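You operate a simulated robot arm through the tools that you are given. There is no shell and no other tool. Be economical: measure what you need, move in short steps, check, and stop when the job is done.

You are at the controls of a simulated robot arm. One attempt, no reset.

## Task
Put things in order on the short wooden bench. At the end: the blue tape roll from the short wooden bench stands where the pink bottle (marked "PURPLE") stood; the pink bottle from the short wooden bench stands where the yellow spool stood; the yellow spool stands on top of the brown carton; the all blue tray is on the beige wooden board; whatever was shut is shut again. Leave all else as you found it, and nothing knocked over.

It is judged by the outcome, as a careful person would: the job done as asked, and still so three seconds after it is handed in. It fails if anything else is knocked over, pushed out of place, dropped, spilled or broken.

## Robot
A 7-joint arm with a two-finger parallel gripper, fixed in place. Base frame: the origin is at the foot of the arm, x ahead of it, y to its left, z up; the work surface is at about z = 850. Readings come in mm, degrees, newtons and seconds.
With the tool pointing down near the work surface it reaches from about 300 to 700 mm from the base axis. Its first joint turns from -66.0 to 66.0 degrees. Payload 1.57 kg.
Tool frame: the origin (TCP) lies between the finger pads and is the grasp point; the fingertips stand 30 mm ahead of it; z points along the fingers, y is the line along which they close. The gripper opens to 110 mm. The fingers are 24 mm wide and 12 mm thick; the gripper's body (48 by 112 mm) begins 78 mm behind the TCP.
Orientation is that of the tool frame in the base frame, as a unit quaternion [w, x, y, z]. With the fingers straight down and closing along the base's y, the tool's x points along the base's -x, its y along +y and its z along -z.

## Interface
- The arm moves only by the tool send_rows. Its argument "steps" is a list of rows, each an object of numbers (a shift or turn left out is 0, a gripper value left out holds the last): "rx", "ry", "rz": the turn, a rotation vector about the tool's x, y, z in units of 8 degrees (1.0 is 8 degrees); "dx", "dy", "dz": the shift along the tool's x, y, z in units of 25 mm (1.0 is 25 mm); "hand": the closure, from 0 (fully open) to 1 (shut). In form: [{"rx": .., "ry": .., "rz": .., "dx": .., "dy": .., "dz": .., "hand": ..}, ...]. A call has 1 to 12 rows; each row shifts and turns the commanded pose from where the row before left it, along the tool's axes as they then stand. A call with a number of a shift or a turn outside -1 to 1 is refused whole. Each row takes 0.2 s and may step no farther than 50 mm and 8.6 degrees from the row before; otherwise, or with a gripper value out of range, the whole call is refused. A pose out of reach is approached as far as the arm can. The call stops where the force on the tool passes 40 N (or 10 N more than at its start, if that is more) or the arm is blocked; 0.2 s more then pass. The fingers move at their own pace (about 108 mm/s each) and stop on an object; they squeeze with about 33 N. The grip force told is the motor's: it shows also when the fingers shut on nothing. Time passes only in rows, and 0.2 s behind the last, so rows that do not move let the fingers close. The reply holds the time, the measured pose of the TCP, the force on the tool along the base axes, the opening and the grip force, in the units named above and with some noise, with the torque about the TCP (base axes, N m) and any sound that the robot's microphone picked up.
- Cameras (640 x 400 px; columns grow to the right, rows downward): "scene" is fixed at [168.2, -401.4, 1394]; the picture's right is [0.68, -0.73, 0.00], its down [-0.50, -0.46, -0.73] and it looks along [0.54, 0.50, -0.68] (base axes); focal length 214 px, centre (320, 200). "wrist" rides on the gripper at [70, 16, -141] in the tool frame; the picture's right is [-0.23, 0.97, 0.00], its down [-0.86, -0.20, -0.48] and it looks along [-0.47, -0.11, 0.88] (tool axes); focal length 222 px, centre (320, 200).
- snapshot(camera): a new picture of that camera. The clock stands still meanwhile.
- point_at(camera, pixels): there is no depth. For up to 12 entries [column, row, z] of the newest picture of that camera ("zoom" is the newest enlarged one), the place [x, y] in the base frame at which the ray of that pixel passes the height z, good to about 2 mm. The clock stands still meanwhile.
- close_up(camera, box): a new picture of the part [left, top, right, bottom] of that camera's present view, enlarged. The clock stands still meanwhile.
- finish_job(): hands the job in; it is judged then, once.

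Work in short steps. Measure before you move; look again where a grasp or a placing could have gone wrong, and mend it. You have 80 turns and 54 pictures in all, those below and enlarged ones among them. Open the gripper and draw the arm clear of the work before you hand the job in, unless the task says otherwise; then end with one line.

The tools are called after ">>>" as a command line: name --argument value ..., lists and objects as JSON in quotes. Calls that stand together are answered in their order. send_rows: Moves the arm, as the interface text tells. Its arguments: {"type":"object","properties":{"steps":{"type":"array","items":{"type":"object","properties":{"rx":{"type":"number"},"ry":{"type":"number"},"rz":{"type":"number"},"dx":{"type":"number"},"dy":{"type":"number"},"dz":{"type":"number"},"hand":{"type":"number"}}}}},"required":["steps"]} The other tools are called the same way: snapshot (camera) takes a picture; point_at (camera, pixels) gives the place at which the rays of pixels pass given heights; close_up (camera, box) takes an enlarged picture of a part of a camera's view; finish_job () hands the job in.

At the start:

```text
clock: 0.0
tcp_pos: [392.4, -48.7, 1174.6]
ee_rot: [0.0, 0.0, 1.0, 0.0]
force: [-0.2, 0.5, -0.3]
wrist_torque: [-0.02, -0.03, -0.01]
gripper_width: 109.9
gripper_force: 0.0
```

scene: 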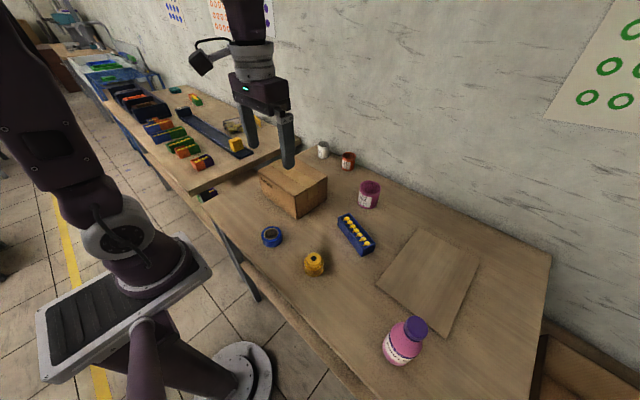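
wrist: 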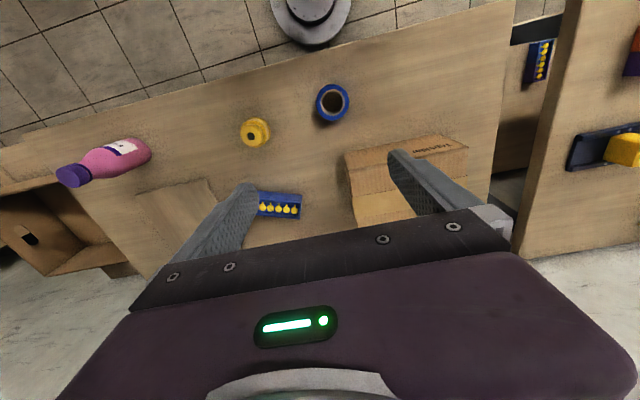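

The scene shows the tape roll (272,236), spool (314,264), carton (294,188), tray (356,234), board (430,280) and pink bottle (403,340). I'll enlarge the area to measure it.

>>> close_up --camera "scene" --box '[230, 130, 390, 290]'

>>> close_up --camera "scene" --box '[340, 200, 520, 380]'

>>> point_at --camera "scene" --pixels '[[272, 238, 860], [314, 270, 850], [294, 216, 850], [327, 201, 850], [260, 193, 850], [388, 362, 850], [376, 281, 855], [415, 230, 855], [479, 257, 855], [448, 334, 855], [405, 362, 850], [550, 258, 850]]'

```text
2.50 times, centred on (310, 210) of scene
```

zoom: 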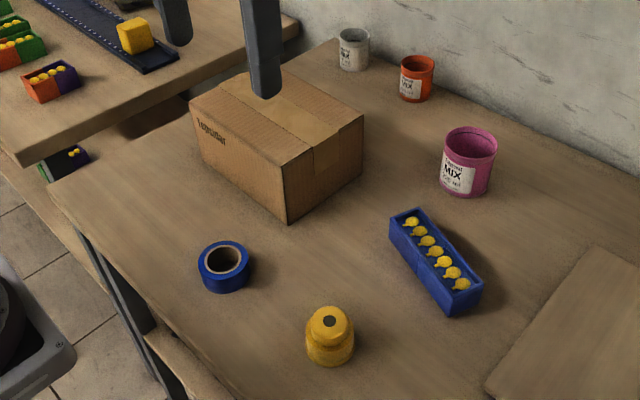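

```text
2.22 times, centred on (430, 290) of scene
```

zoom: 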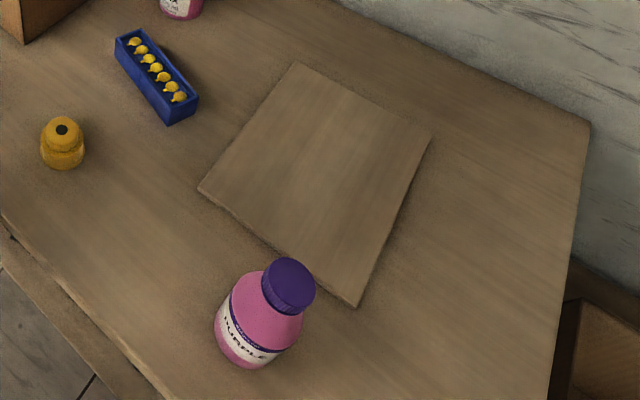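

```text
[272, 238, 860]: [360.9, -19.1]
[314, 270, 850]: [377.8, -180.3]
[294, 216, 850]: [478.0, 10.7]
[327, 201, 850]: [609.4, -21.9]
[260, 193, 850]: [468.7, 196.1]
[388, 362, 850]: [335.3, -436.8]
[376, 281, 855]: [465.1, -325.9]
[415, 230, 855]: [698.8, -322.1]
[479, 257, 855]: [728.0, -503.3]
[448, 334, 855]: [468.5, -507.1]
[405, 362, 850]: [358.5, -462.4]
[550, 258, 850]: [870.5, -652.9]
```

The current pictures allow triangulation, so I'll query the key points in both views at several heights.

>>> close_up --camera "wrist" --box '[220, 70, 380, 230]'

>>> close_up --camera "wrist" --box '[40, 120, 200, 220]'

>>> point_at --camera "scene" --pixels '[[314, 258.4, 880], [314, 258.4, 900], [314, 276.4, 850], [295, 194, 940], [295, 194, 960], [327, 177, 940], [327, 177, 960], [260, 174, 940], [288, 160, 940], [416, 328, 1000], [416, 328, 1030], [393, 365, 850]]'

>>> point_at --camera "wrist" --pixels '[[260, 131, 880], [260, 131, 900], [346, 152, 940], [346, 152, 960], [466, 137, 940], [466, 137, 960], [72, 175, 1000], [72, 175, 1030], [148, 155, 850], [332, 103, 870], [300, 195, 880], [258, 213, 870]]'

```text
2.50 times, centred on (300, 150) of wrist
```

zoom: 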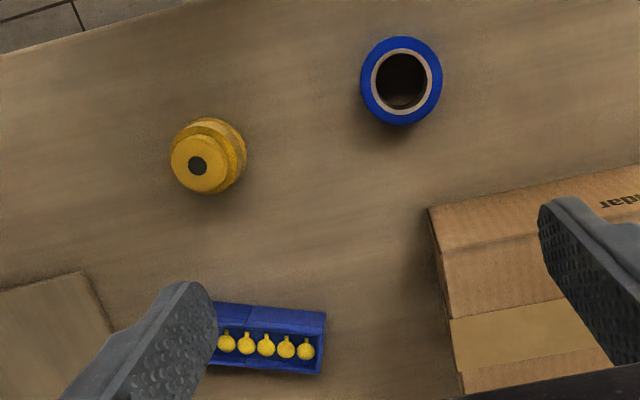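

```text
4.00 times, centred on (120, 170) of wrist
```

zoom: 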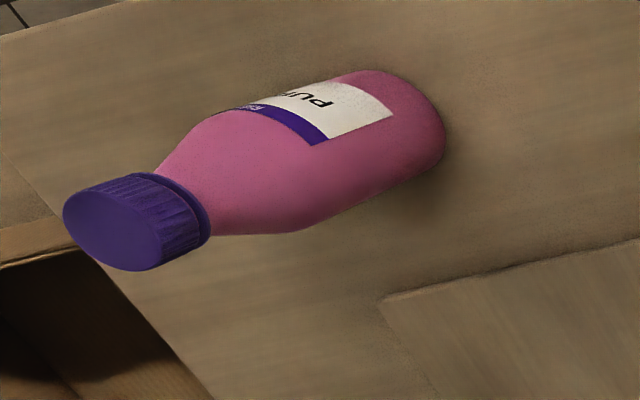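

```text
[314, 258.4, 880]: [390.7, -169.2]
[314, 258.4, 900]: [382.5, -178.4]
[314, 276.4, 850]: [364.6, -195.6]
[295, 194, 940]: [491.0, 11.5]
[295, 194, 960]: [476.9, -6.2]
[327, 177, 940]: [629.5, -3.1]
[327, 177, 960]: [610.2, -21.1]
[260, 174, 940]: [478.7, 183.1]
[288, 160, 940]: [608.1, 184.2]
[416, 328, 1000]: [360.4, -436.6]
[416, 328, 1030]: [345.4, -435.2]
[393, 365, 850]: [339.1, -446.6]
```

```text
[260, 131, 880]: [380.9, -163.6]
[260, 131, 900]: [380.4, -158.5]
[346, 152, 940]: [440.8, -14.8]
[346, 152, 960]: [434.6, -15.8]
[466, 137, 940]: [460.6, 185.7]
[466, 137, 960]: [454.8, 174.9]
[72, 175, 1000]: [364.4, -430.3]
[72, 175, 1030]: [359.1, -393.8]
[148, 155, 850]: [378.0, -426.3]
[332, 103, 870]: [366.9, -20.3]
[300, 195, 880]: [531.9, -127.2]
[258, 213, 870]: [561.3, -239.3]
```

The spool is near (385,-172). I'll move above it at z≈1000 to look more closely.

>>> send_rows --steps '[{"dy": -0.7, "dz": 1, "dx": 0.05}, {"dy": -0.7, "dz": 1, "dx": 0.05}, {"dy": -0.7, "dz": 1, "dx": 0.05}, {"dy": -0.7, "dz": 1, "dx": 0.05}, {"dy": -0.7, "dz": 1, "dx": 0.05}, {"dy": -0.7, "dz": 1, "dx": 0.05}, {"dy": -0.7, "dz": 1, "dx": 0.05}, {}]'

>>> snapshot --camera "wrist"

```text
clock: 1.8
tcp_pos: [384.9, -170.4, 999.3]
ee_rot: [0.0, 0.0, 1.0, 0.0]
force: [1.0, 0.1, -0.1]
wrist_torque: [0.0, 0.02, 0.0]
gripper_width: 110.1
gripper_force: 0.0
```

```text
47 pictures are left
```

wrist: 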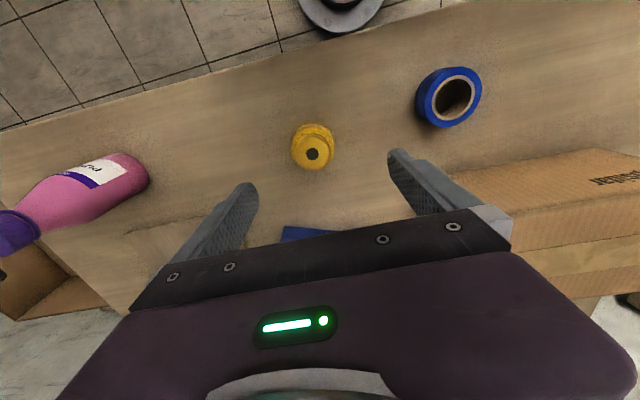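

Spool's top hole is at (313,154). I'll triangulate it, plus the tape ring and the bottle.

>>> point_at --camera "wrist" --pixels '[[313, 154, 880], [313, 154, 900], [313, 154, 910], [294, 146, 870], [334, 147, 870], [452, 97, 890], [452, 97, 900], [416, 100, 885], [481, 92, 885], [125, 155, 900], [148, 182, 860], [139, 208, 850]]'

>>> close_up --camera "wrist" --box '[270, 60, 500, 200]'

>>> close_up --camera "scene" --box '[250, 170, 350, 290]'

```text
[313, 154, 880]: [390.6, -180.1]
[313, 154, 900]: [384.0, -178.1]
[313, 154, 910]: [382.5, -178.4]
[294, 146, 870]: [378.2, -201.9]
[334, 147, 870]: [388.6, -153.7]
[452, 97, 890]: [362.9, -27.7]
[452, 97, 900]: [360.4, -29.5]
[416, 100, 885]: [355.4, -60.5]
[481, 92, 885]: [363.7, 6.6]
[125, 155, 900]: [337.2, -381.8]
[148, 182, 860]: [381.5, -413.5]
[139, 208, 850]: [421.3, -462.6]
```

```text
2.78 times, centred on (385, 130) of wrist
```

zoom: 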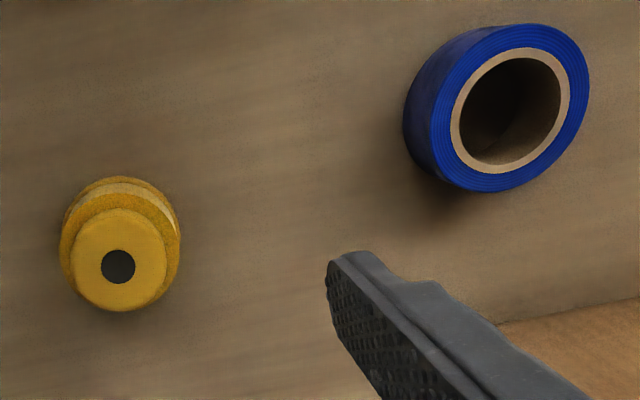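

```text
3.33 times, centred on (300, 230) of scene
```

zoom: 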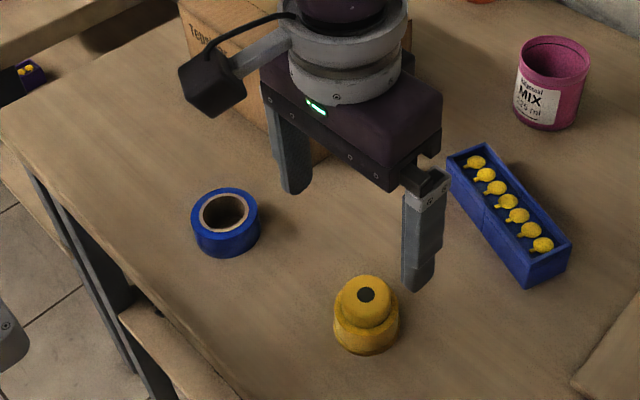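

Both views agree: spool axis (383.5,-178), top at z≈900, base radius ≈25. I'll align, go down to z≈886 and close.

>>> send_rows --steps '[{"dy": -0.31, "dx": 0.05, "dz": 0.5}, {"dz": 0.8}, {"dz": 0.8}, {"dz": 0.8}, {"dz": 0.8}, {"dz": 0.5}, {"dz": 0.35}, {"hand": 1}, {"hand": 1}, {"hand": 1}, {"hand": 1}]'

```text
clock: 4.2
tcp_pos: [382.4, -180.3, 885.3]
ee_rot: [0.0, 0.0, 1.0, -0.001]
force: [-0.1, -0.9, 0.0]
wrist_torque: [-0.05, 0.02, 0.02]
gripper_width: 38.1
gripper_force: 32.9
```

Gripped at 38 mm. I'll lift straight up and look.

>>> send_rows --steps '[{"dz": -0.5}, {"dz": -1}, {"dz": -1}, {"dz": -1}, {"dz": -1}, {"dz": -1}, {"dz": -1}, {"dz": -1}, {}]'

>>> snapshot --camera "wrist"

>>> snapshot --camera "scene"

```text
clock: 6.2
tcp_pos: [383.6, -180.5, 1076.5]
ee_rot: [-0.001, -0.001, 1.0, -0.001]
force: [-0.2, 0.6, -0.9]
wrist_torque: [-0.02, -0.03, -0.02]
gripper_width: 38.2
gripper_force: 33.4
```

```text
44 pictures are left
```

wrist: 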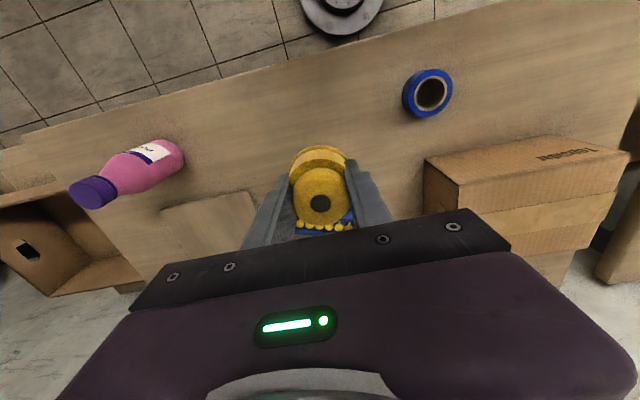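

```text
43 pictures are left
```

scene: 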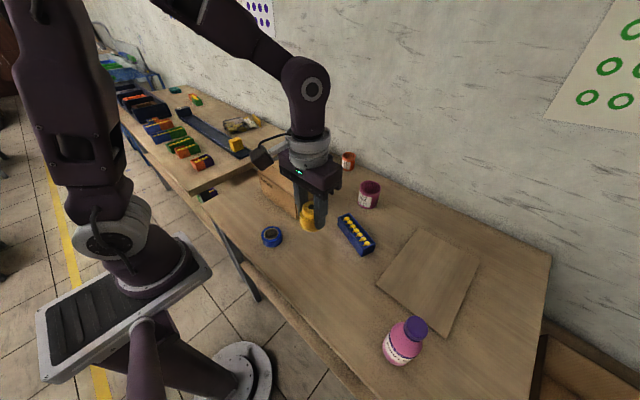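

Carton's top front edge in the wrist view runs (458,185) to (628,157). I'll triangulate against the scene corners.

>>> point_at --camera "wrist" --pixels '[[458, 185, 940], [458, 185, 950], [458, 185, 960], [458, 185, 970], [425, 158, 850], [628, 157, 950], [628, 157, 960], [600, 235, 950], [458, 211, 950], [616, 194, 950], [431, 91, 890], [431, 91, 880]]'

>>> point_at --camera "scene" --pixels '[[295, 194, 950], [295, 194, 945], [327, 178, 950], [260, 173.5, 950], [285, 160, 950], [272, 233, 880], [272, 233, 890]]'

```text
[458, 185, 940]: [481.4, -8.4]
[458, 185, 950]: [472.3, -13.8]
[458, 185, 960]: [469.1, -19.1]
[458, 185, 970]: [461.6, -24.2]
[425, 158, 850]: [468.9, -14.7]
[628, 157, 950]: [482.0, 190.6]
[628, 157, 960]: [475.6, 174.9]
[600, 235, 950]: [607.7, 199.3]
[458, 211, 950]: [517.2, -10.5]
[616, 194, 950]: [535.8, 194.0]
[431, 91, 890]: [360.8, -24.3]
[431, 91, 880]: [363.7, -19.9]
```

```text
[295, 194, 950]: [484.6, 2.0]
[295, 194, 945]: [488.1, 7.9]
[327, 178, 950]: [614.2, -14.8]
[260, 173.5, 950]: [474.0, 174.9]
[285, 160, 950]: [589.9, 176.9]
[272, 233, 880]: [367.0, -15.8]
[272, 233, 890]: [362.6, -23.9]
```

Carton top is about x 478–610, y −10–185, z≈950. I'll carry the spool to above its centre (541,87).

>>> send_rows --steps '[{"dx": -0.57, "dy": 0.97}, {"dx": -0.57, "dy": 0.97}, {"dx": -0.57, "dy": 0.97}, {"dx": -0.57, "dy": 0.97}, {"dx": -0.57, "dy": 0.97}, {"dx": -0.57, "dy": 0.97}, {"dx": -0.57, "dy": 0.97}, {"dx": -0.57, "dy": 0.97}, {"dx": -0.57, "dy": 0.97}, {"dx": -0.57, "dy": 0.97}, {"dx": -0.57, "dy": 0.97}, {}]'

>>> snapshot --camera "scene"

>>> snapshot --camera "wrist"

```text
clock: 8.8
tcp_pos: [538.6, 84.6, 1074.5]
ee_rot: [0.0, 0.0, 1.0, 0.0]
force: [-0.1, -0.8, -0.1]
wrist_torque: [0.03, -0.02, -0.02]
gripper_width: 38.3
gripper_force: 33.0
```

```text
42 pictures are left
```

scene: 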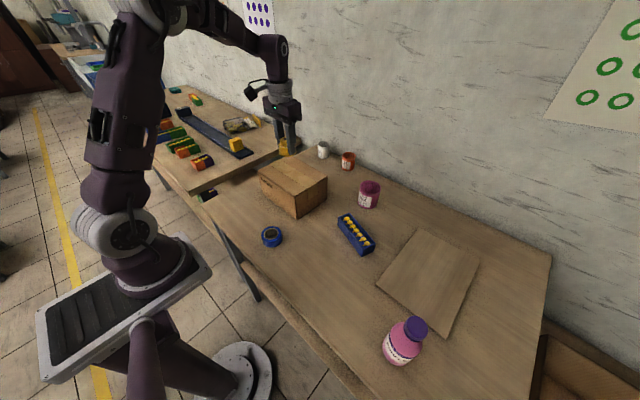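

```text
41 pictures are left
```

wrist: 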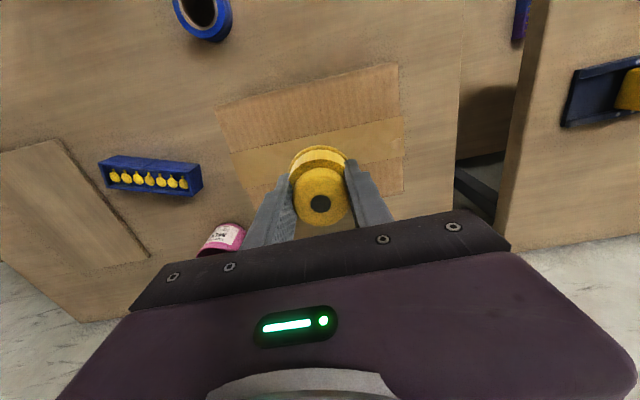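

The carton top is visible around the spool; I'll check corners.

>>> point_at --camera "wrist" --pixels '[[398, 63, 950], [216, 104, 950], [403, 193, 950], [405, 117, 950], [232, 152, 950], [400, 156, 950]]'

>>> close_up --camera "scene" --box '[240, 120, 340, 220]'

```text
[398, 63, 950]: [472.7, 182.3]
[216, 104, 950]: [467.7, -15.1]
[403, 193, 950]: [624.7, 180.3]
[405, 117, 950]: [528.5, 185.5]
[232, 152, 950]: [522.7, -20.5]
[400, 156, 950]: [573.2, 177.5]
```

```text
4.00 times, centred on (290, 170) of scene
```

zoom: 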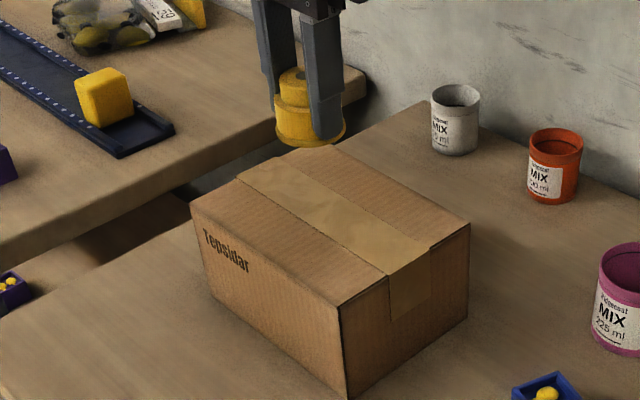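

Carton's centre ≈(547,83). I'll shift 8 mm forward and lower to TCP ≈ 995, then creep.

>>> send_rows --steps '[{"dx": -0.32, "dz": 0.5}, {"dz": 1}, {"dz": 1}, {"dz": 0.6}, {}]'

>>> close_up --camera "scene" --box '[240, 120, 340, 220]'

```text
clock: 10.0
tcp_pos: [547.5, 86.1, 995.5]
ee_rot: [0.0, 0.0, 1.0, 0.0]
force: [-0.5, -1.1, -0.4]
wrist_torque: [0.01, 0.02, 0.0]
gripper_width: 37.9
gripper_force: 33.2
```

```text
4.00 times, centred on (290, 170) of scene
```

zoom: 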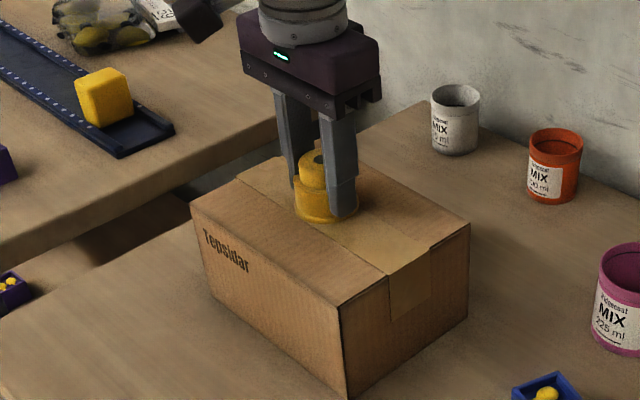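

Close to the surface. I'll creep down a few mm watching the force.

>>> send_rows --steps '[{"dz": 0.12}, {"dz": 0.12}, {}]'

```text
clock: 10.6
tcp_pos: [548.0, 86.5, 994.8]
ee_rot: [0.003, 0.0, 1.0, 0.001]
force: [-3.9, 0.9, 12.7]
wrist_torque: [-0.01, 0.29, -0.03]
gripper_width: 38.2
gripper_force: 33.0
stopped in row 2: the force on the tool passed its limit (the readings are from after the stop); the commanded pose is now the measured one
```

Contact at z≈995. I'll release and rise.

>>> send_rows --steps '[{"dz": -0.02}, {"hand": 0.6}, {"hand": 0.4}, {"hand": 0}, {"hand": 0}, {"dz": -0.4}, {"dz": -1}, {"dz": -1}, {"dz": -1}, {"dz": -1}, {}]'

>>> close_up --camera "scene" --box '[240, 120, 340, 220]'

```text
clock: 13.0
tcp_pos: [548.6, 87.9, 1104.6]
ee_rot: [0.003, -0.001, 1.0, 0.001]
force: [-0.1, 0.0, 0.1]
wrist_torque: [-0.01, 0.0, 0.0]
gripper_width: 110.3
gripper_force: 0.1
```

```text
4.00 times, centred on (290, 170) of scene
```

zoom: 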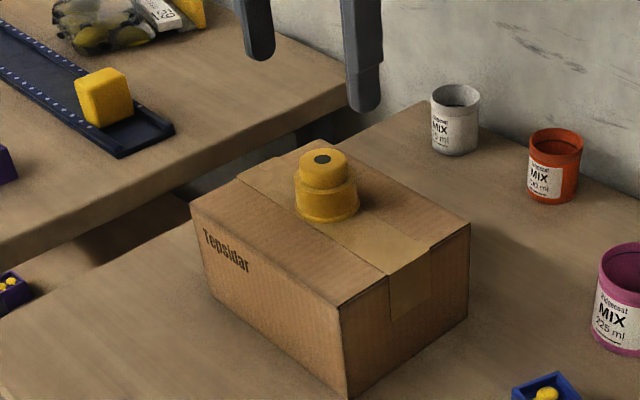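

Spool stands on the carton. Next, the bottle: I'll travel to above about (362,-432) at z≈1130.

>>> send_rows --steps '[{"dx": 0.34, "dy": -0.95, "dz": -0.1}, {"dx": 0.34, "dy": -0.95, "dz": -0.1}, {"dx": 0.34, "dy": -0.95, "dz": -0.1}, {"dx": 0.34, "dy": -0.95, "dz": -0.1}, {"dx": 0.34, "dy": -0.95, "dz": -0.1}, {"dx": 0.34, "dy": -0.95, "dz": -0.1}, {"dx": 0.34, "dy": -0.95, "dz": -0.1}, {"dx": 0.34, "dy": -0.95, "dz": -0.1}, {"dx": 0.34, "dy": -0.95, "dz": -0.1}, {"dx": 0.34, "dy": -0.95, "dz": -0.1}, {"dx": 0.34, "dy": -0.95}]'

>>> send_rows --steps '[{"dx": 0.34, "dy": -0.95}, {"dx": 0.34, "dy": -0.95}, {"dx": 0.34, "dy": -0.95}, {"dx": 0.34, "dy": -0.95}, {"dx": 0.34, "dy": -0.95}, {"dx": 0.34, "dy": -0.95}, {"dx": 0.34, "dy": -0.95}, {"dx": 0.34, "dy": -0.95}, {"dx": 0.34, "dy": -0.95}, {"dx": 0.34, "dy": -0.95}, {}]'

>>> snapshot --camera "wrist"

>>> close_up --camera "scene" --box '[350, 290, 460, 390]'

```text
clock: 15.4
tcp_pos: [452.5, -175.8, 1128.9]
ee_rot: [0.003, -0.001, 1.0, 0.001]
force: [0.7, 0.2, -0.2]
wrist_torque: [0.0, -0.01, 0.01]
gripper_width: 110.1
gripper_force: 0.1
```

```text
clock: 17.8
tcp_pos: [368.1, -412.5, 1129.7]
ee_rot: [0.002, 0.0, 1.0, 0.001]
force: [1.0, -0.6, 0.3]
wrist_torque: [-0.01, -0.01, 0.01]
gripper_width: 109.8
gripper_force: 0.1
```

```text
37 pictures are left
```

wrist: 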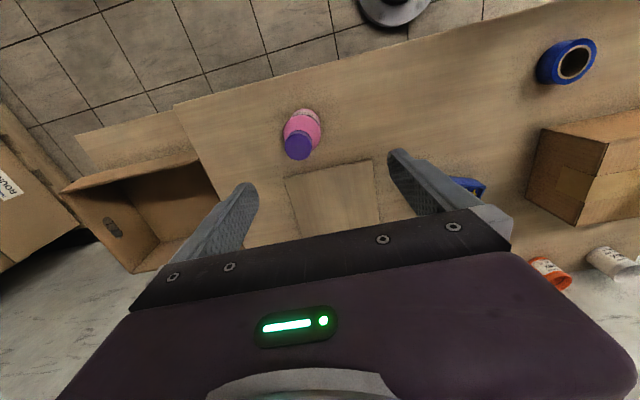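

```text
4.00 times, centred on (405, 340) of scene
```

zoom: 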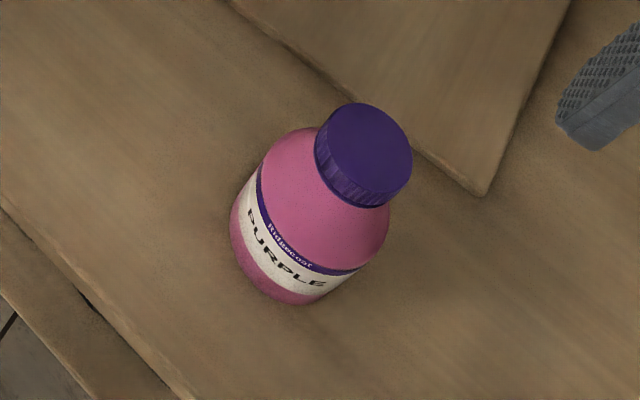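

Cap top: wrist (298,146), scene (417.5,327). I'll triangulate.

>>> point_at --camera "wrist" --pixels '[[298, 146, 980], [298, 146, 990], [298, 146, 1000], [298, 146, 1010], [285, 148, 1000], [311, 143, 1000], [285, 128, 900], [321, 130, 900], [303, 111, 850]]'

>>> point_at --camera "scene" --pixels '[[417.5, 327, 980], [417.5, 327, 990], [417.5, 327, 1000], [417.5, 327, 1010], [396.7, 366.5, 850], [428, 331, 990], [404, 320, 990]]'

>>> close_up --camera "wrist" --box '[260, 90, 360, 180]'

```text
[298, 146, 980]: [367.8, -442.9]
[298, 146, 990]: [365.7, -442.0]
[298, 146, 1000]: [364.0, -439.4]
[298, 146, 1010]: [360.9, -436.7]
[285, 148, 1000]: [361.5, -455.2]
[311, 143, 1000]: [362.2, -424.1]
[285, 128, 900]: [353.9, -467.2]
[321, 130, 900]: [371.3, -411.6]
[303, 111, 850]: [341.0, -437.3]
```

```text
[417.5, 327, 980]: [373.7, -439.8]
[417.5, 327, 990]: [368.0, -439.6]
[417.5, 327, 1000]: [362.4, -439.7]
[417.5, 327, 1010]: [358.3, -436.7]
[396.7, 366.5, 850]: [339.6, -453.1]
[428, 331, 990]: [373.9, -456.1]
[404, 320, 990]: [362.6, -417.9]
```

```text
4.44 times, centred on (310, 135) of wrist
```

zoom: 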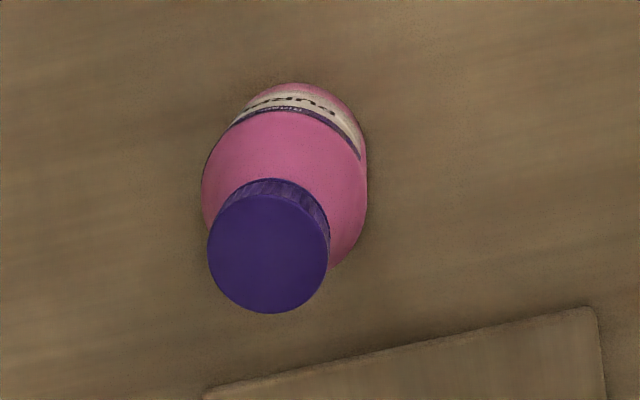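

Bottle axis (363.5,-439.5), top z≈1000. I'll align and descend to TCP z≈932 so the palm clears the cap, then grip the body.

>>> send_rows --steps '[{"dx": 0.18, "dy": -0.95}, {"dy": -0.13, "dz": 0.9}, {"dz": 1}, {"dz": 1}, {"dz": 1}, {"dz": 1}, {"dz": 1}, {"dz": 1}, {"dz": 1}, {}]'

>>> snapshot --camera "wrist"

```text
clock: 20.0
tcp_pos: [365.6, -441.0, 930.0]
ee_rot: [0.002, -0.001, 1.0, 0.001]
force: [0.3, 0.6, 0.3]
wrist_torque: [0.0, -0.01, 0.0]
gripper_width: 109.9
gripper_force: 0.0
```

```text
34 pictures are left
```

wrist: 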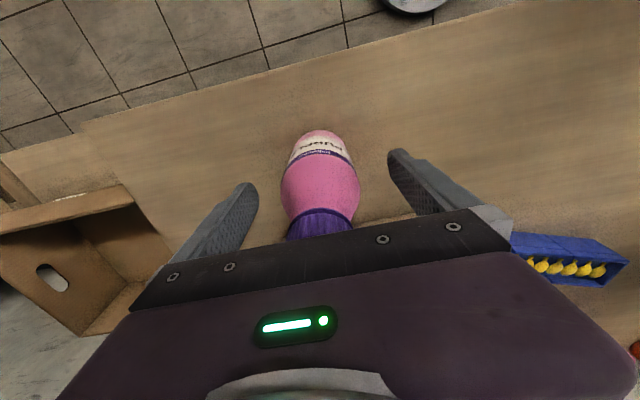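

The bottle is centred between the fingers at (320,185). Closing.

>>> send_rows --steps '[{"hand": 1}, {"hand": 1}, {"hand": 1}, {"hand": 1}]'

```text
clock: 21.0
tcp_pos: [365.0, -440.9, 931.0]
ee_rot: [0.002, 0.0, 1.0, 0.001]
force: [-1.1, 0.2, 0.1]
wrist_torque: [0.04, 0.01, 0.0]
gripper_width: 54.4
gripper_force: 33.1
```

Gripped (54 mm). I'll lift and check that it holds.

>>> send_rows --steps '[{"dz": -0.4}, {"dz": -0.8}, {"dz": -0.8}, {"dz": -0.8}, {}]'

>>> snapshot --camera "scene"

```text
clock: 22.2
tcp_pos: [367.2, -441.2, 1000.6]
ee_rot: [0.003, 0.0, 1.0, 0.001]
force: [0.1, 0.0, -2.3]
wrist_torque: [-0.01, 0.02, 0.0]
gripper_width: 54.1
gripper_force: 32.9
```

```text
33 pictures are left
```

scene: 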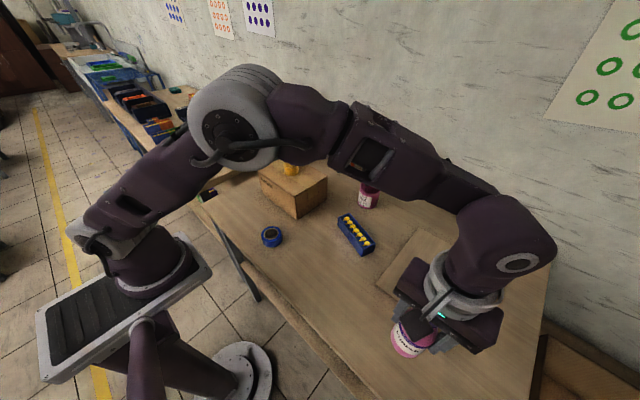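

It holds. Carry to the spool's spot: TCP (384,-179.5).

>>> send_rows --steps '[{"dx": -0.06, "dy": 0.951}, {"dx": -0.06, "dy": 0.951}, {"dx": -0.06, "dy": 0.951}, {"dx": -0.06, "dy": 0.951}, {"dx": -0.06, "dy": 0.951}, {"dx": -0.06, "dy": 0.951}, {"dx": -0.06, "dy": 0.951}, {"dx": -0.06, "dy": 0.951}, {"dx": -0.06, "dy": 0.951}, {"dx": -0.06, "dy": 0.951}, {"dx": -0.06, "dy": 0.951}, {}]'

>>> send_rows --steps '[{"dz": 0.8}, {"dz": 0.8}, {"dz": 0.6}, {"dz": 0.3}, {}]'

```text
clock: 24.8
tcp_pos: [382.8, -178.5, 1001.6]
ee_rot: [0.003, -0.001, 1.0, 0.001]
force: [-0.5, 0.1, -1.2]
wrist_torque: [-0.01, 0.0, -0.02]
gripper_width: 54.4
gripper_force: 32.7
```

```text
clock: 26.0
tcp_pos: [383.1, -177.0, 937.3]
ee_rot: [0.002, 0.0, 1.0, 0.0]
force: [-0.3, 0.3, -2.5]
wrist_torque: [0.0, -0.01, -0.02]
gripper_width: 54.2
gripper_force: 33.3
```

>>> send_rows --steps '[{"dz": 0.1, "dy": -0.08}, {"dz": 0.08}, {"dz": 0.06}, {"dz": 0.04}, {}]'

```text
clock: 27.2
tcp_pos: [381.8, -179.8, 930.9]
ee_rot: [0.002, 0.0, 1.0, 0.001]
force: [0.4, 0.2, -2.4]
wrist_torque: [0.02, 0.04, -0.01]
gripper_width: 54.1
gripper_force: 33.2
```

No contact force yet; creep 1 mm at a time.

>>> send_rows --steps '[{"dz": 0.04}, {"dz": 0.04}, {}]'

```text
clock: 28.0
tcp_pos: [382.6, -180.0, 930.6]
ee_rot: [0.003, -0.001, 1.0, 0.001]
force: [-1.6, 6.9, 29.9]
wrist_torque: [0.33, 0.14, 0.05]
gripper_width: 54.3
gripper_force: 32.9
```

Contact. Back off slightly, release slowly, then rise.

>>> send_rows --steps '[{"dz": -0.05}, {"hand": 0.45}, {"hand": 0.3}, {"hand": 0}, {"hand": 0}, {"dz": -0.4}, {"dz": -1}, {"dz": -1}, {"dz": -1}, {"dz": -1}, {"dz": -1}, {}]'

>>> snapshot --camera "wrist"

>>> snapshot --camera "scene"

```text
clock: 30.6
tcp_pos: [379.6, -181.1, 1065.3]
ee_rot: [0.003, 0.0, 1.0, 0.0]
force: [-0.1, -0.5, 0.8]
wrist_torque: [-0.01, 0.0, -0.03]
gripper_width: 109.9
gripper_force: 0.1
```

```text
32 pictures are left
```

wrist: 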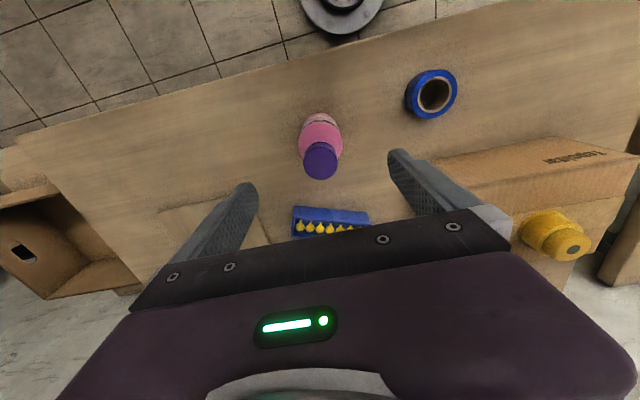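

```text
31 pictures are left
```

scene: 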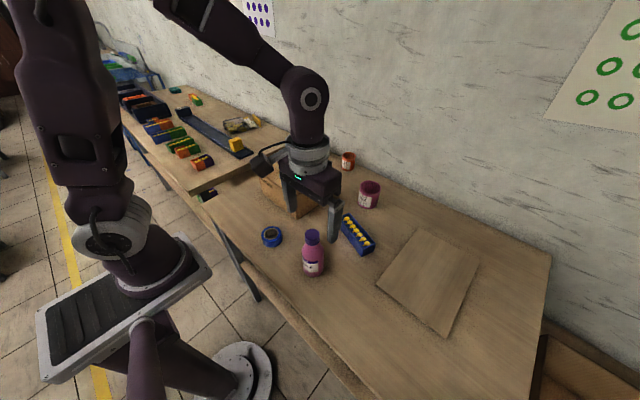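

Bottle stands well. Now the tape roll at wrist (434,95), scene (271,234): measure it.

>>> close_up --camera "wrist" --box '[390, 50, 480, 140]'

>>> close_up --camera "scene" --box '[240, 200, 310, 270]'

```text
4.44 times, centred on (435, 95) of wrist
```

zoom: 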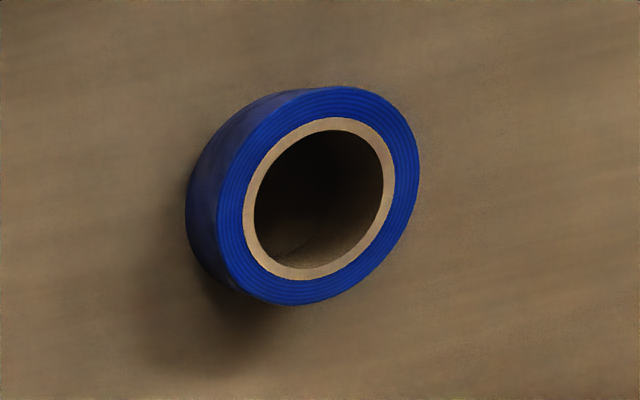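

```text
5.71 times, centred on (275, 235) of scene
```

zoom: 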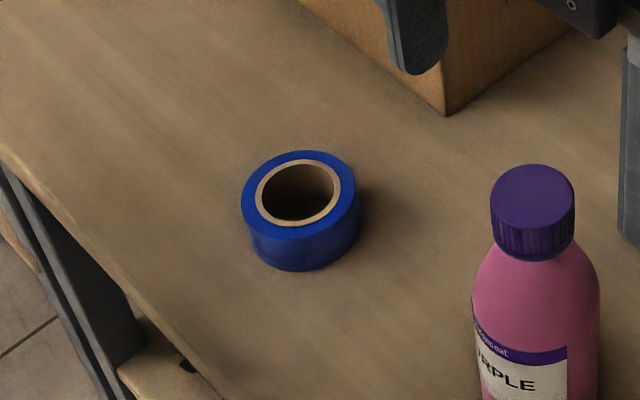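

>>> point_at --camera "wrist" --pixels '[[434.6, 94.4, 870], [434.6, 94.4, 880], [434.6, 94.4, 890], [411.4, 97, 880], [457.6, 91.5, 880]]'

>>> point_at --camera "scene" --pixels '[[271.5, 233.8, 870], [271.5, 233.8, 880], [271.5, 233.8, 890], [272.4, 247.5, 850], [261.4, 235, 880], [281.9, 235, 880], [317, 237, 1000]]'

```text
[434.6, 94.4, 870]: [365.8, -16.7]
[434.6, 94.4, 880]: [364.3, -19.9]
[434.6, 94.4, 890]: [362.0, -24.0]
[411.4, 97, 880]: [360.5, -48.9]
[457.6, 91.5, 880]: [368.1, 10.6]
```

```text
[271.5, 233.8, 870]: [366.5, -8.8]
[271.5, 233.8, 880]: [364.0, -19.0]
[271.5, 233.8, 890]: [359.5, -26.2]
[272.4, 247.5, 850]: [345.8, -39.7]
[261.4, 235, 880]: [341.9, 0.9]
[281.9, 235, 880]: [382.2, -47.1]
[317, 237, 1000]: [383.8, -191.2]
```

Tape: centre (364,-19.7), top 880, radius 30. Move above it and descend to 884.

>>> send_rows --steps '[{"dx": 0.1, "dy": 0.92}, {"dx": 0.1, "dy": 0.92}, {"dx": 0.1, "dy": 0.92}, {"dx": 0.1, "dy": 0.92}, {"dx": 0.1, "dy": 0.92}, {"dx": 0.1, "dy": 0.92}, {"dx": 0, "dy": 0.92}, {"dz": 1}, {"dz": 1}, {"dz": 1}, {}]'

>>> snapshot --camera "wrist"

```text
clock: 33.0
tcp_pos: [367.0, -20.2, 989.7]
ee_rot: [0.003, -0.001, 1.0, 0.001]
force: [0.2, -0.8, -0.3]
wrist_torque: [0.0, -0.01, 0.0]
gripper_width: 109.5
gripper_force: 0.1
```

```text
28 pictures are left
```

wrist: 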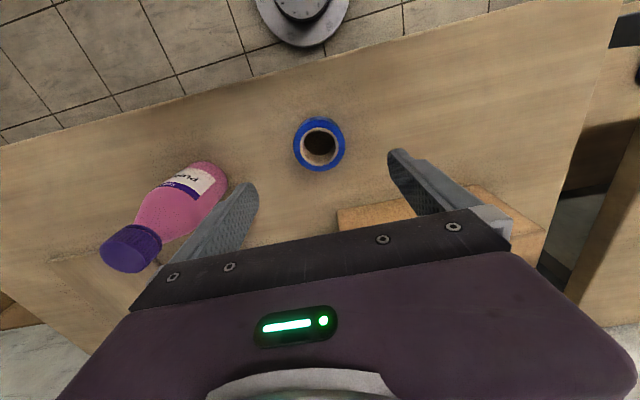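

>>> send_rows --steps '[{"dz": 1, "dx": 0.1}, {"dz": 1}, {"dz": 1}, {"dz": 0.8}, {"dz": 0.4}, {"hand": 1}, {"hand": 1}, {"hand": 1}, {"hand": 1}]'

```text
clock: 35.0
tcp_pos: [365.9, -20.3, 887.2]
ee_rot: [0.002, 0.0, 1.0, 0.0]
force: [-0.3, 0.5, -0.2]
wrist_torque: [-0.03, 0.01, 0.0]
gripper_width: 58.3
gripper_force: 33.3
```

Gripped at 58 mm. Lift to z≈1075 to pass above the bottle.

>>> send_rows --steps '[{"dz": -0.5}, {"dz": -1}, {"dz": -1}, {"dz": -1}, {"dz": -1}, {"dz": -1}, {"dz": -1}, {"dz": -1}, {}]'

>>> snapshot --camera "wrist"

```text
clock: 37.0
tcp_pos: [363.2, -20.6, 1071.4]
ee_rot: [0.002, 0.0, 1.0, 0.001]
force: [0.4, 0.0, -0.7]
wrist_torque: [0.01, 0.01, 0.02]
gripper_width: 57.9
gripper_force: 33.2
```

```text
27 pictures are left
```

wrist: 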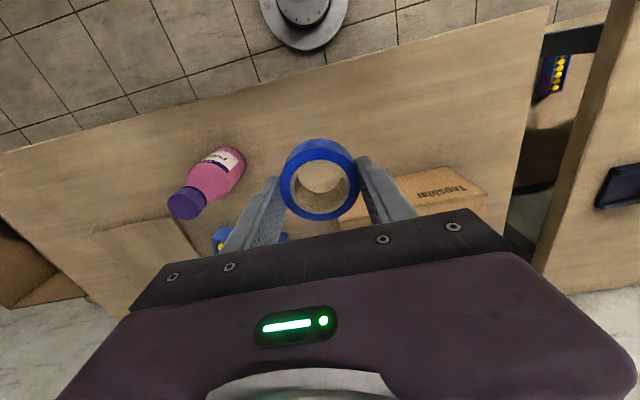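

Held firmly. Carry it to (364,-440).

>>> send_rows --steps '[{"dy": -0.93, "dz": -0.1}, {"dy": -0.93, "dz": -0.1}, {"dy": -0.93}, {"dy": -0.93}, {"dy": -0.93}, {"dy": -0.93}, {"dy": -0.93}, {"dy": -0.93}, {"dy": -0.93}]'

>>> send_rows --steps '[{"dy": -0.93}, {"dy": -0.93}, {"dy": -0.93}, {"dy": -0.93}, {"dy": -0.93}, {"dy": -0.93}, {"dy": -0.93}, {"dy": -0.93}, {"dy": -0.93}, {}]'

```text
clock: 39.0
tcp_pos: [365.3, -228.7, 1077.4]
ee_rot: [0.003, 0.0, 1.0, 0.001]
force: [1.0, -0.1, -1.4]
wrist_torque: [0.01, 0.03, -0.01]
gripper_width: 58.4
gripper_force: 32.9
```

```text
clock: 41.2
tcp_pos: [362.3, -438.4, 1076.7]
ee_rot: [0.003, 0.0, 1.0, 0.0]
force: [0.0, -0.3, -0.4]
wrist_torque: [-0.02, 0.01, 0.03]
gripper_width: 58.4
gripper_force: 33.4
```

Lower to about 5 mm above contact (contact expected at TCP ≈887).

>>> send_rows --steps '[{"dz": 1, "dx": -0.06, "dy": -0.08}, {"dz": 1}, {"dz": 1}, {"dz": 1}, {"dz": 1}, {"dz": 1}, {"dz": 1}, {"dz": 0.35}, {}]'

>>> send_rows --steps '[{"dz": 0.06}, {"dz": 0.05}, {"dz": 0.05}, {}]'

```text
clock: 43.2
tcp_pos: [366.1, -438.9, 892.8]
ee_rot: [0.002, 0.0, 1.0, 0.001]
force: [0.0, -0.6, 0.1]
wrist_torque: [0.01, -0.01, -0.02]
gripper_width: 58.2
gripper_force: 33.1
```

```text
clock: 44.2
tcp_pos: [366.3, -439.4, 889.1]
ee_rot: [0.002, 0.0, 1.0, 0.001]
force: [-0.3, 0.8, -0.7]
wrist_torque: [-0.02, 0.02, 0.04]
gripper_width: 58.2
gripper_force: 33.1
```

>>> send_rows --steps '[{"dz": 0.05, "dx": 0.05}, {"dz": 0.04}, {}]'

```text
clock: 45.0
tcp_pos: [363.6, -440.5, 887.9]
ee_rot: [0.003, 0.001, 1.0, 0.0]
force: [0.0, 0.0, -0.1]
wrist_torque: [0.0, 0.0, -0.01]
gripper_width: 58.0
gripper_force: 33.1
```

>>> send_rows --steps '[{"dz": 0.03}, {"dz": 0.03}, {}]'

```text
clock: 45.8
tcp_pos: [364.3, -439.8, 886.5]
ee_rot: [0.003, 0.0, 1.0, 0.001]
force: [-1.7, 2.0, 7.0]
wrist_torque: [-0.02, -0.08, 0.03]
gripper_width: 58.3
gripper_force: 33.6
```

Contact. Release and rise.

>>> send_rows --steps '[{"hand": 0.4}, {"hand": 0.2}, {"hand": 0}, {"hand": 0}, {"dz": -0.5}, {"dz": -1}, {"dz": -1}, {"dz": -1}, {"dz": -1}, {"dz": -1}, {}]'

>>> snapshot --camera "wrist"

>>> snapshot --camera "scene"

```text
clock: 48.2
tcp_pos: [364.9, -439.2, 1023.3]
ee_rot: [0.002, 0.0, 1.0, 0.0]
force: [0.3, -0.4, 0.2]
wrist_torque: [-0.01, -0.03, 0.02]
gripper_width: 109.8
gripper_force: 0.1
```

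```text
26 pictures are left
```

wrist: 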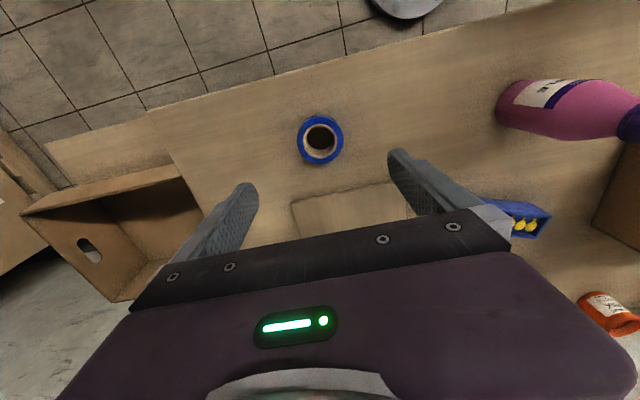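

```text
25 pictures are left
```

scene: 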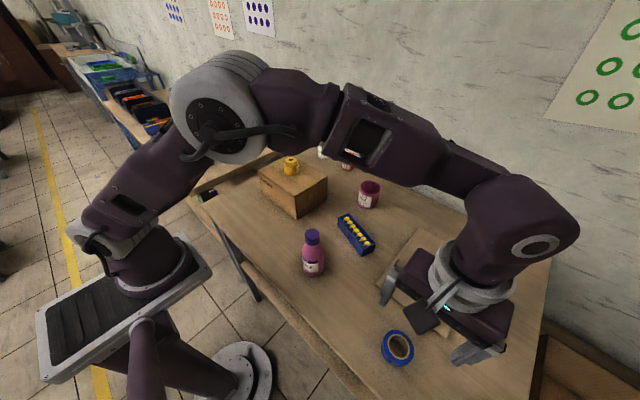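

Tape is in place. Now go view the tray, roughly at (520,-165).

>>> send_rows --steps '[{"dx": -0.56, "dy": 0.95, "dz": -0.4}, {"dx": -0.56, "dy": 0.95, "dz": -0.4}, {"dx": -0.56, "dy": 0.95, "dz": -0.4}, {"dx": -0.56, "dy": 0.95, "dz": -0.4}, {"dx": -0.56, "dy": 0.95, "dz": -0.4}, {"dx": -0.56, "dy": 0.95, "dz": -0.4}, {"dx": -0.56, "dy": 0.95, "dz": -0.3}, {"dx": -0.56, "dy": 0.95}, {"dx": -0.56, "dy": 0.95}, {"dx": -0.56, "dy": 0.95}, {"dx": -0.56, "dy": 0.95}, {}]'

>>> snapshot --camera "wrist"

>>> close_up --camera "scene" --box '[310, 180, 410, 280]'

```text
clock: 50.8
tcp_pos: [517.0, -177.5, 1094.0]
ee_rot: [0.003, -0.001, 1.0, 0.001]
force: [-0.1, 0.5, 0.1]
wrist_torque: [0.0, -0.02, -0.03]
gripper_width: 109.8
gripper_force: 0.1
```

```text
24 pictures are left
```

wrist: 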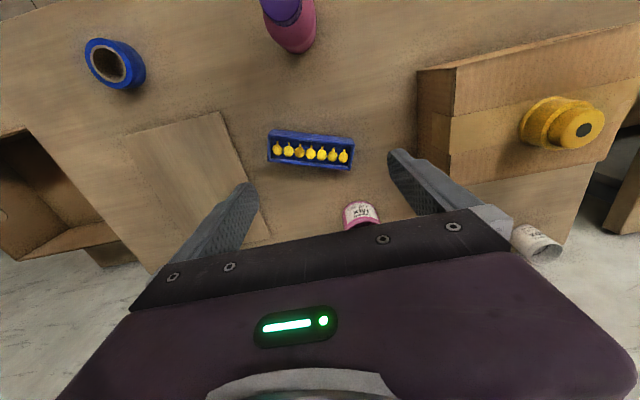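

```text
4.00 times, centred on (360, 230) of scene
```

zoom: 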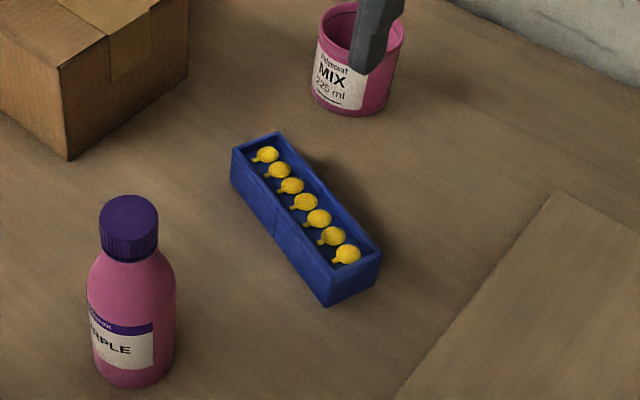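

Enlarge the tray in the wrist view and query its corners.

>>> close_up --camera "wrist" --box '[250, 110, 370, 190]'

>>> point_at --camera "scene" --pixels '[[362, 256.75, 850], [362, 249.25, 870], [362, 249.25, 880], [338, 217.5, 870], [338, 217.5, 880], [349.5, 212.75, 870], [349.5, 212.75, 880], [375.5, 243.5, 870], [375.5, 243.5, 880]]'

>>> point_at --camera "wrist" --pixels '[[267, 131, 850], [355, 137, 850], [267, 160, 875], [270, 132, 875], [353, 138, 875], [351, 169, 875], [112, 62, 880], [218, 113, 855], [127, 136, 855], [256, 187, 855], [165, 272, 855], [252, 240, 855]]'

```text
5.00 times, centred on (310, 150) of wrist
```

zoom: 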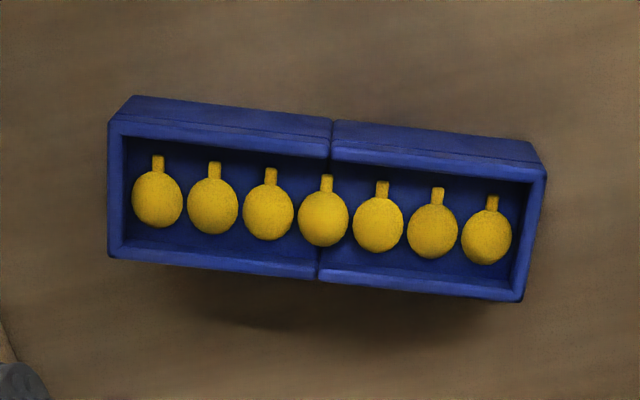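

```text
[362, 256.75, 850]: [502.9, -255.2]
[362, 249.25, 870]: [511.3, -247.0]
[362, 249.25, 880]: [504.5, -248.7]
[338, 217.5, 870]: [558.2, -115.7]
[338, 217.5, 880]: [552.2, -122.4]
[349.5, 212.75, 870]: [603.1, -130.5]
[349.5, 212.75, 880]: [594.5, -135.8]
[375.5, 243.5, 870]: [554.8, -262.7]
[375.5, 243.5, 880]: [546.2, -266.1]
```

```text
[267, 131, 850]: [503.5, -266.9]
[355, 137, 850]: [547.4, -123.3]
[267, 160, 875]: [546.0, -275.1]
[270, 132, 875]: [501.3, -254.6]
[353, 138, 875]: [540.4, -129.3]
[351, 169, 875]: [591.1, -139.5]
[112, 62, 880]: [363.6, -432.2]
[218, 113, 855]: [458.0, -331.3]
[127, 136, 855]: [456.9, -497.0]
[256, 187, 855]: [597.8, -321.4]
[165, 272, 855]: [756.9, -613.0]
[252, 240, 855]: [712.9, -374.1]
```

>>> point_at --camera "wrist" --pixels '[[272, 129, 850], [352, 138.4, 850], [268, 134.4, 875], [268, 134.4, 880], [355, 143.6, 875], [355, 143.6, 880], [268, 161.6, 875], [350.4, 170.4, 875], [268, 161.6, 880], [350.4, 170.4, 880]]'

```text
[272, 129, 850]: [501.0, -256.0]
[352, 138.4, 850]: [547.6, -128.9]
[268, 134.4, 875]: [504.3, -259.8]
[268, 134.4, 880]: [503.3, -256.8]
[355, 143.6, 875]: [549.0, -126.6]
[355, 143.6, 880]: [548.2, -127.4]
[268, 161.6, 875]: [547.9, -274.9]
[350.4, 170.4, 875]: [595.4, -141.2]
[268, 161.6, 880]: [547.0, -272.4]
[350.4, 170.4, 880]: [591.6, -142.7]
```

Tray: centre ≈(548.5,-196.5), top ≈881, 136×45 mm, long axis 20° from +y. I'll turn the gripper 70° so that it closes across the short side, partly closing to 77 mm, and check the neighbouring can.

>>> send_rows --steps '[{"rz": -0.972, "hand": 0.3}, {"rz": -0.972}, {"rz": -0.972}, {"rz": -0.972}, {"rz": -0.972}, {"rz": -0.972}, {"rz": -0.972}, {"rz": -0.972}, {"rz": -0.972}, {}]'

>>> snapshot --camera "wrist"

>>> snapshot --camera "scene"

>>> point_at --camera "scene" --pixels '[[368, 208, 850], [358, 203, 850], [379, 203, 850], [369, 187, 900], [448, 334, 855], [376, 281, 855], [479, 257, 855], [448, 337, 850]]'

```text
clock: 53.0
tcp_pos: [518.4, -176.5, 1093.0]
ee_rot: [0.003, -0.575, 0.818, -0.001]
force: [0.4, -0.1, 0.3]
wrist_torque: [0.01, -0.01, 0.01]
gripper_width: 76.9
gripper_force: 0.0
```

```text
21 pictures are left
```

wrist: 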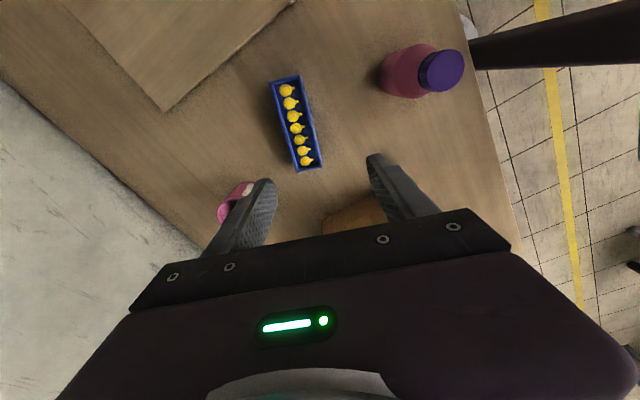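

```text
20 pictures are left
```

scene: 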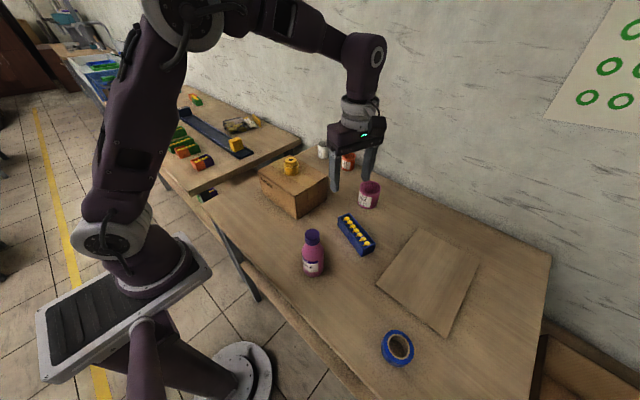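

```text
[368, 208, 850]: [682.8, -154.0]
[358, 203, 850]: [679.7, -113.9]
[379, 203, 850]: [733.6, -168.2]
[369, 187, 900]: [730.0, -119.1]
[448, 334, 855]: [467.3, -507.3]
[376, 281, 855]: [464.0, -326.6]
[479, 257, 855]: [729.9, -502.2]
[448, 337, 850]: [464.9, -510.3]
```

Rotation aligned with the tray; the can at ≈(705,-135) is clear. Re-measure tray corners from this view.

>>> close_up --camera "wrist" --box '[250, 60, 350, 185]'

```text
3.20 times, centred on (300, 122) of wrist
```

zoom: 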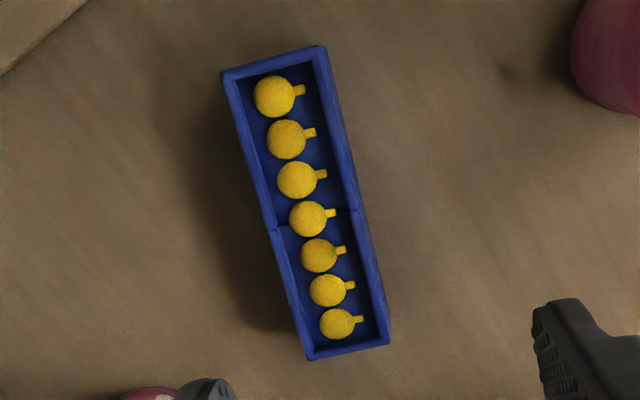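

>>> point_at --camera "zoom" --pixels '[[221, 73, 881], [318, 46, 881], [389, 343, 881], [310, 360, 881], [276, 228, 881], [358, 208, 881]]'

```text
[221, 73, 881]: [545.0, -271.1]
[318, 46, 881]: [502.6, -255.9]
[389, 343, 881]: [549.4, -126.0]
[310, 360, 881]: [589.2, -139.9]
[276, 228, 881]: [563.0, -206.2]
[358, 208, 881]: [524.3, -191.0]
```

Tray centre ≈(546,-198). Shift above it and descend to z≈950, then check.

>>> send_rows --steps '[{"dx": 0.22, "dy": -0.67}, {"dx": 0.22, "dy": -0.67}, {"dz": 1}, {"dz": 1}, {"dz": 1}, {"dz": 1}, {"dz": 1}, {"dz": 0.6}, {}]'

>>> snapshot --camera "wrist"

```text
clock: 55.0
tcp_pos: [547.0, -198.8, 953.0]
ee_rot: [0.003, -0.575, 0.818, 0.0]
force: [-0.2, -0.4, -0.5]
wrist_torque: [0.02, 0.01, 0.0]
gripper_width: 77.2
gripper_force: 0.1
```

```text
18 pictures are left
```

wrist: 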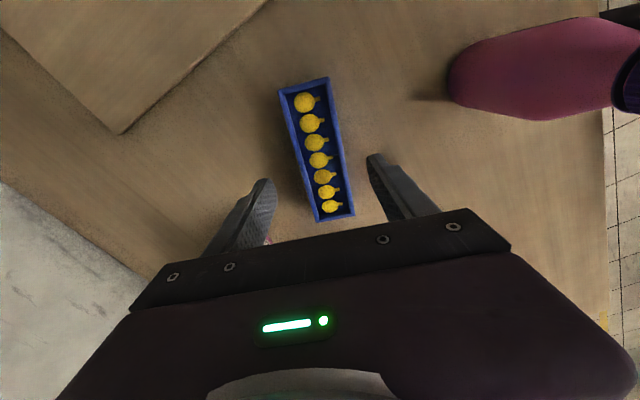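

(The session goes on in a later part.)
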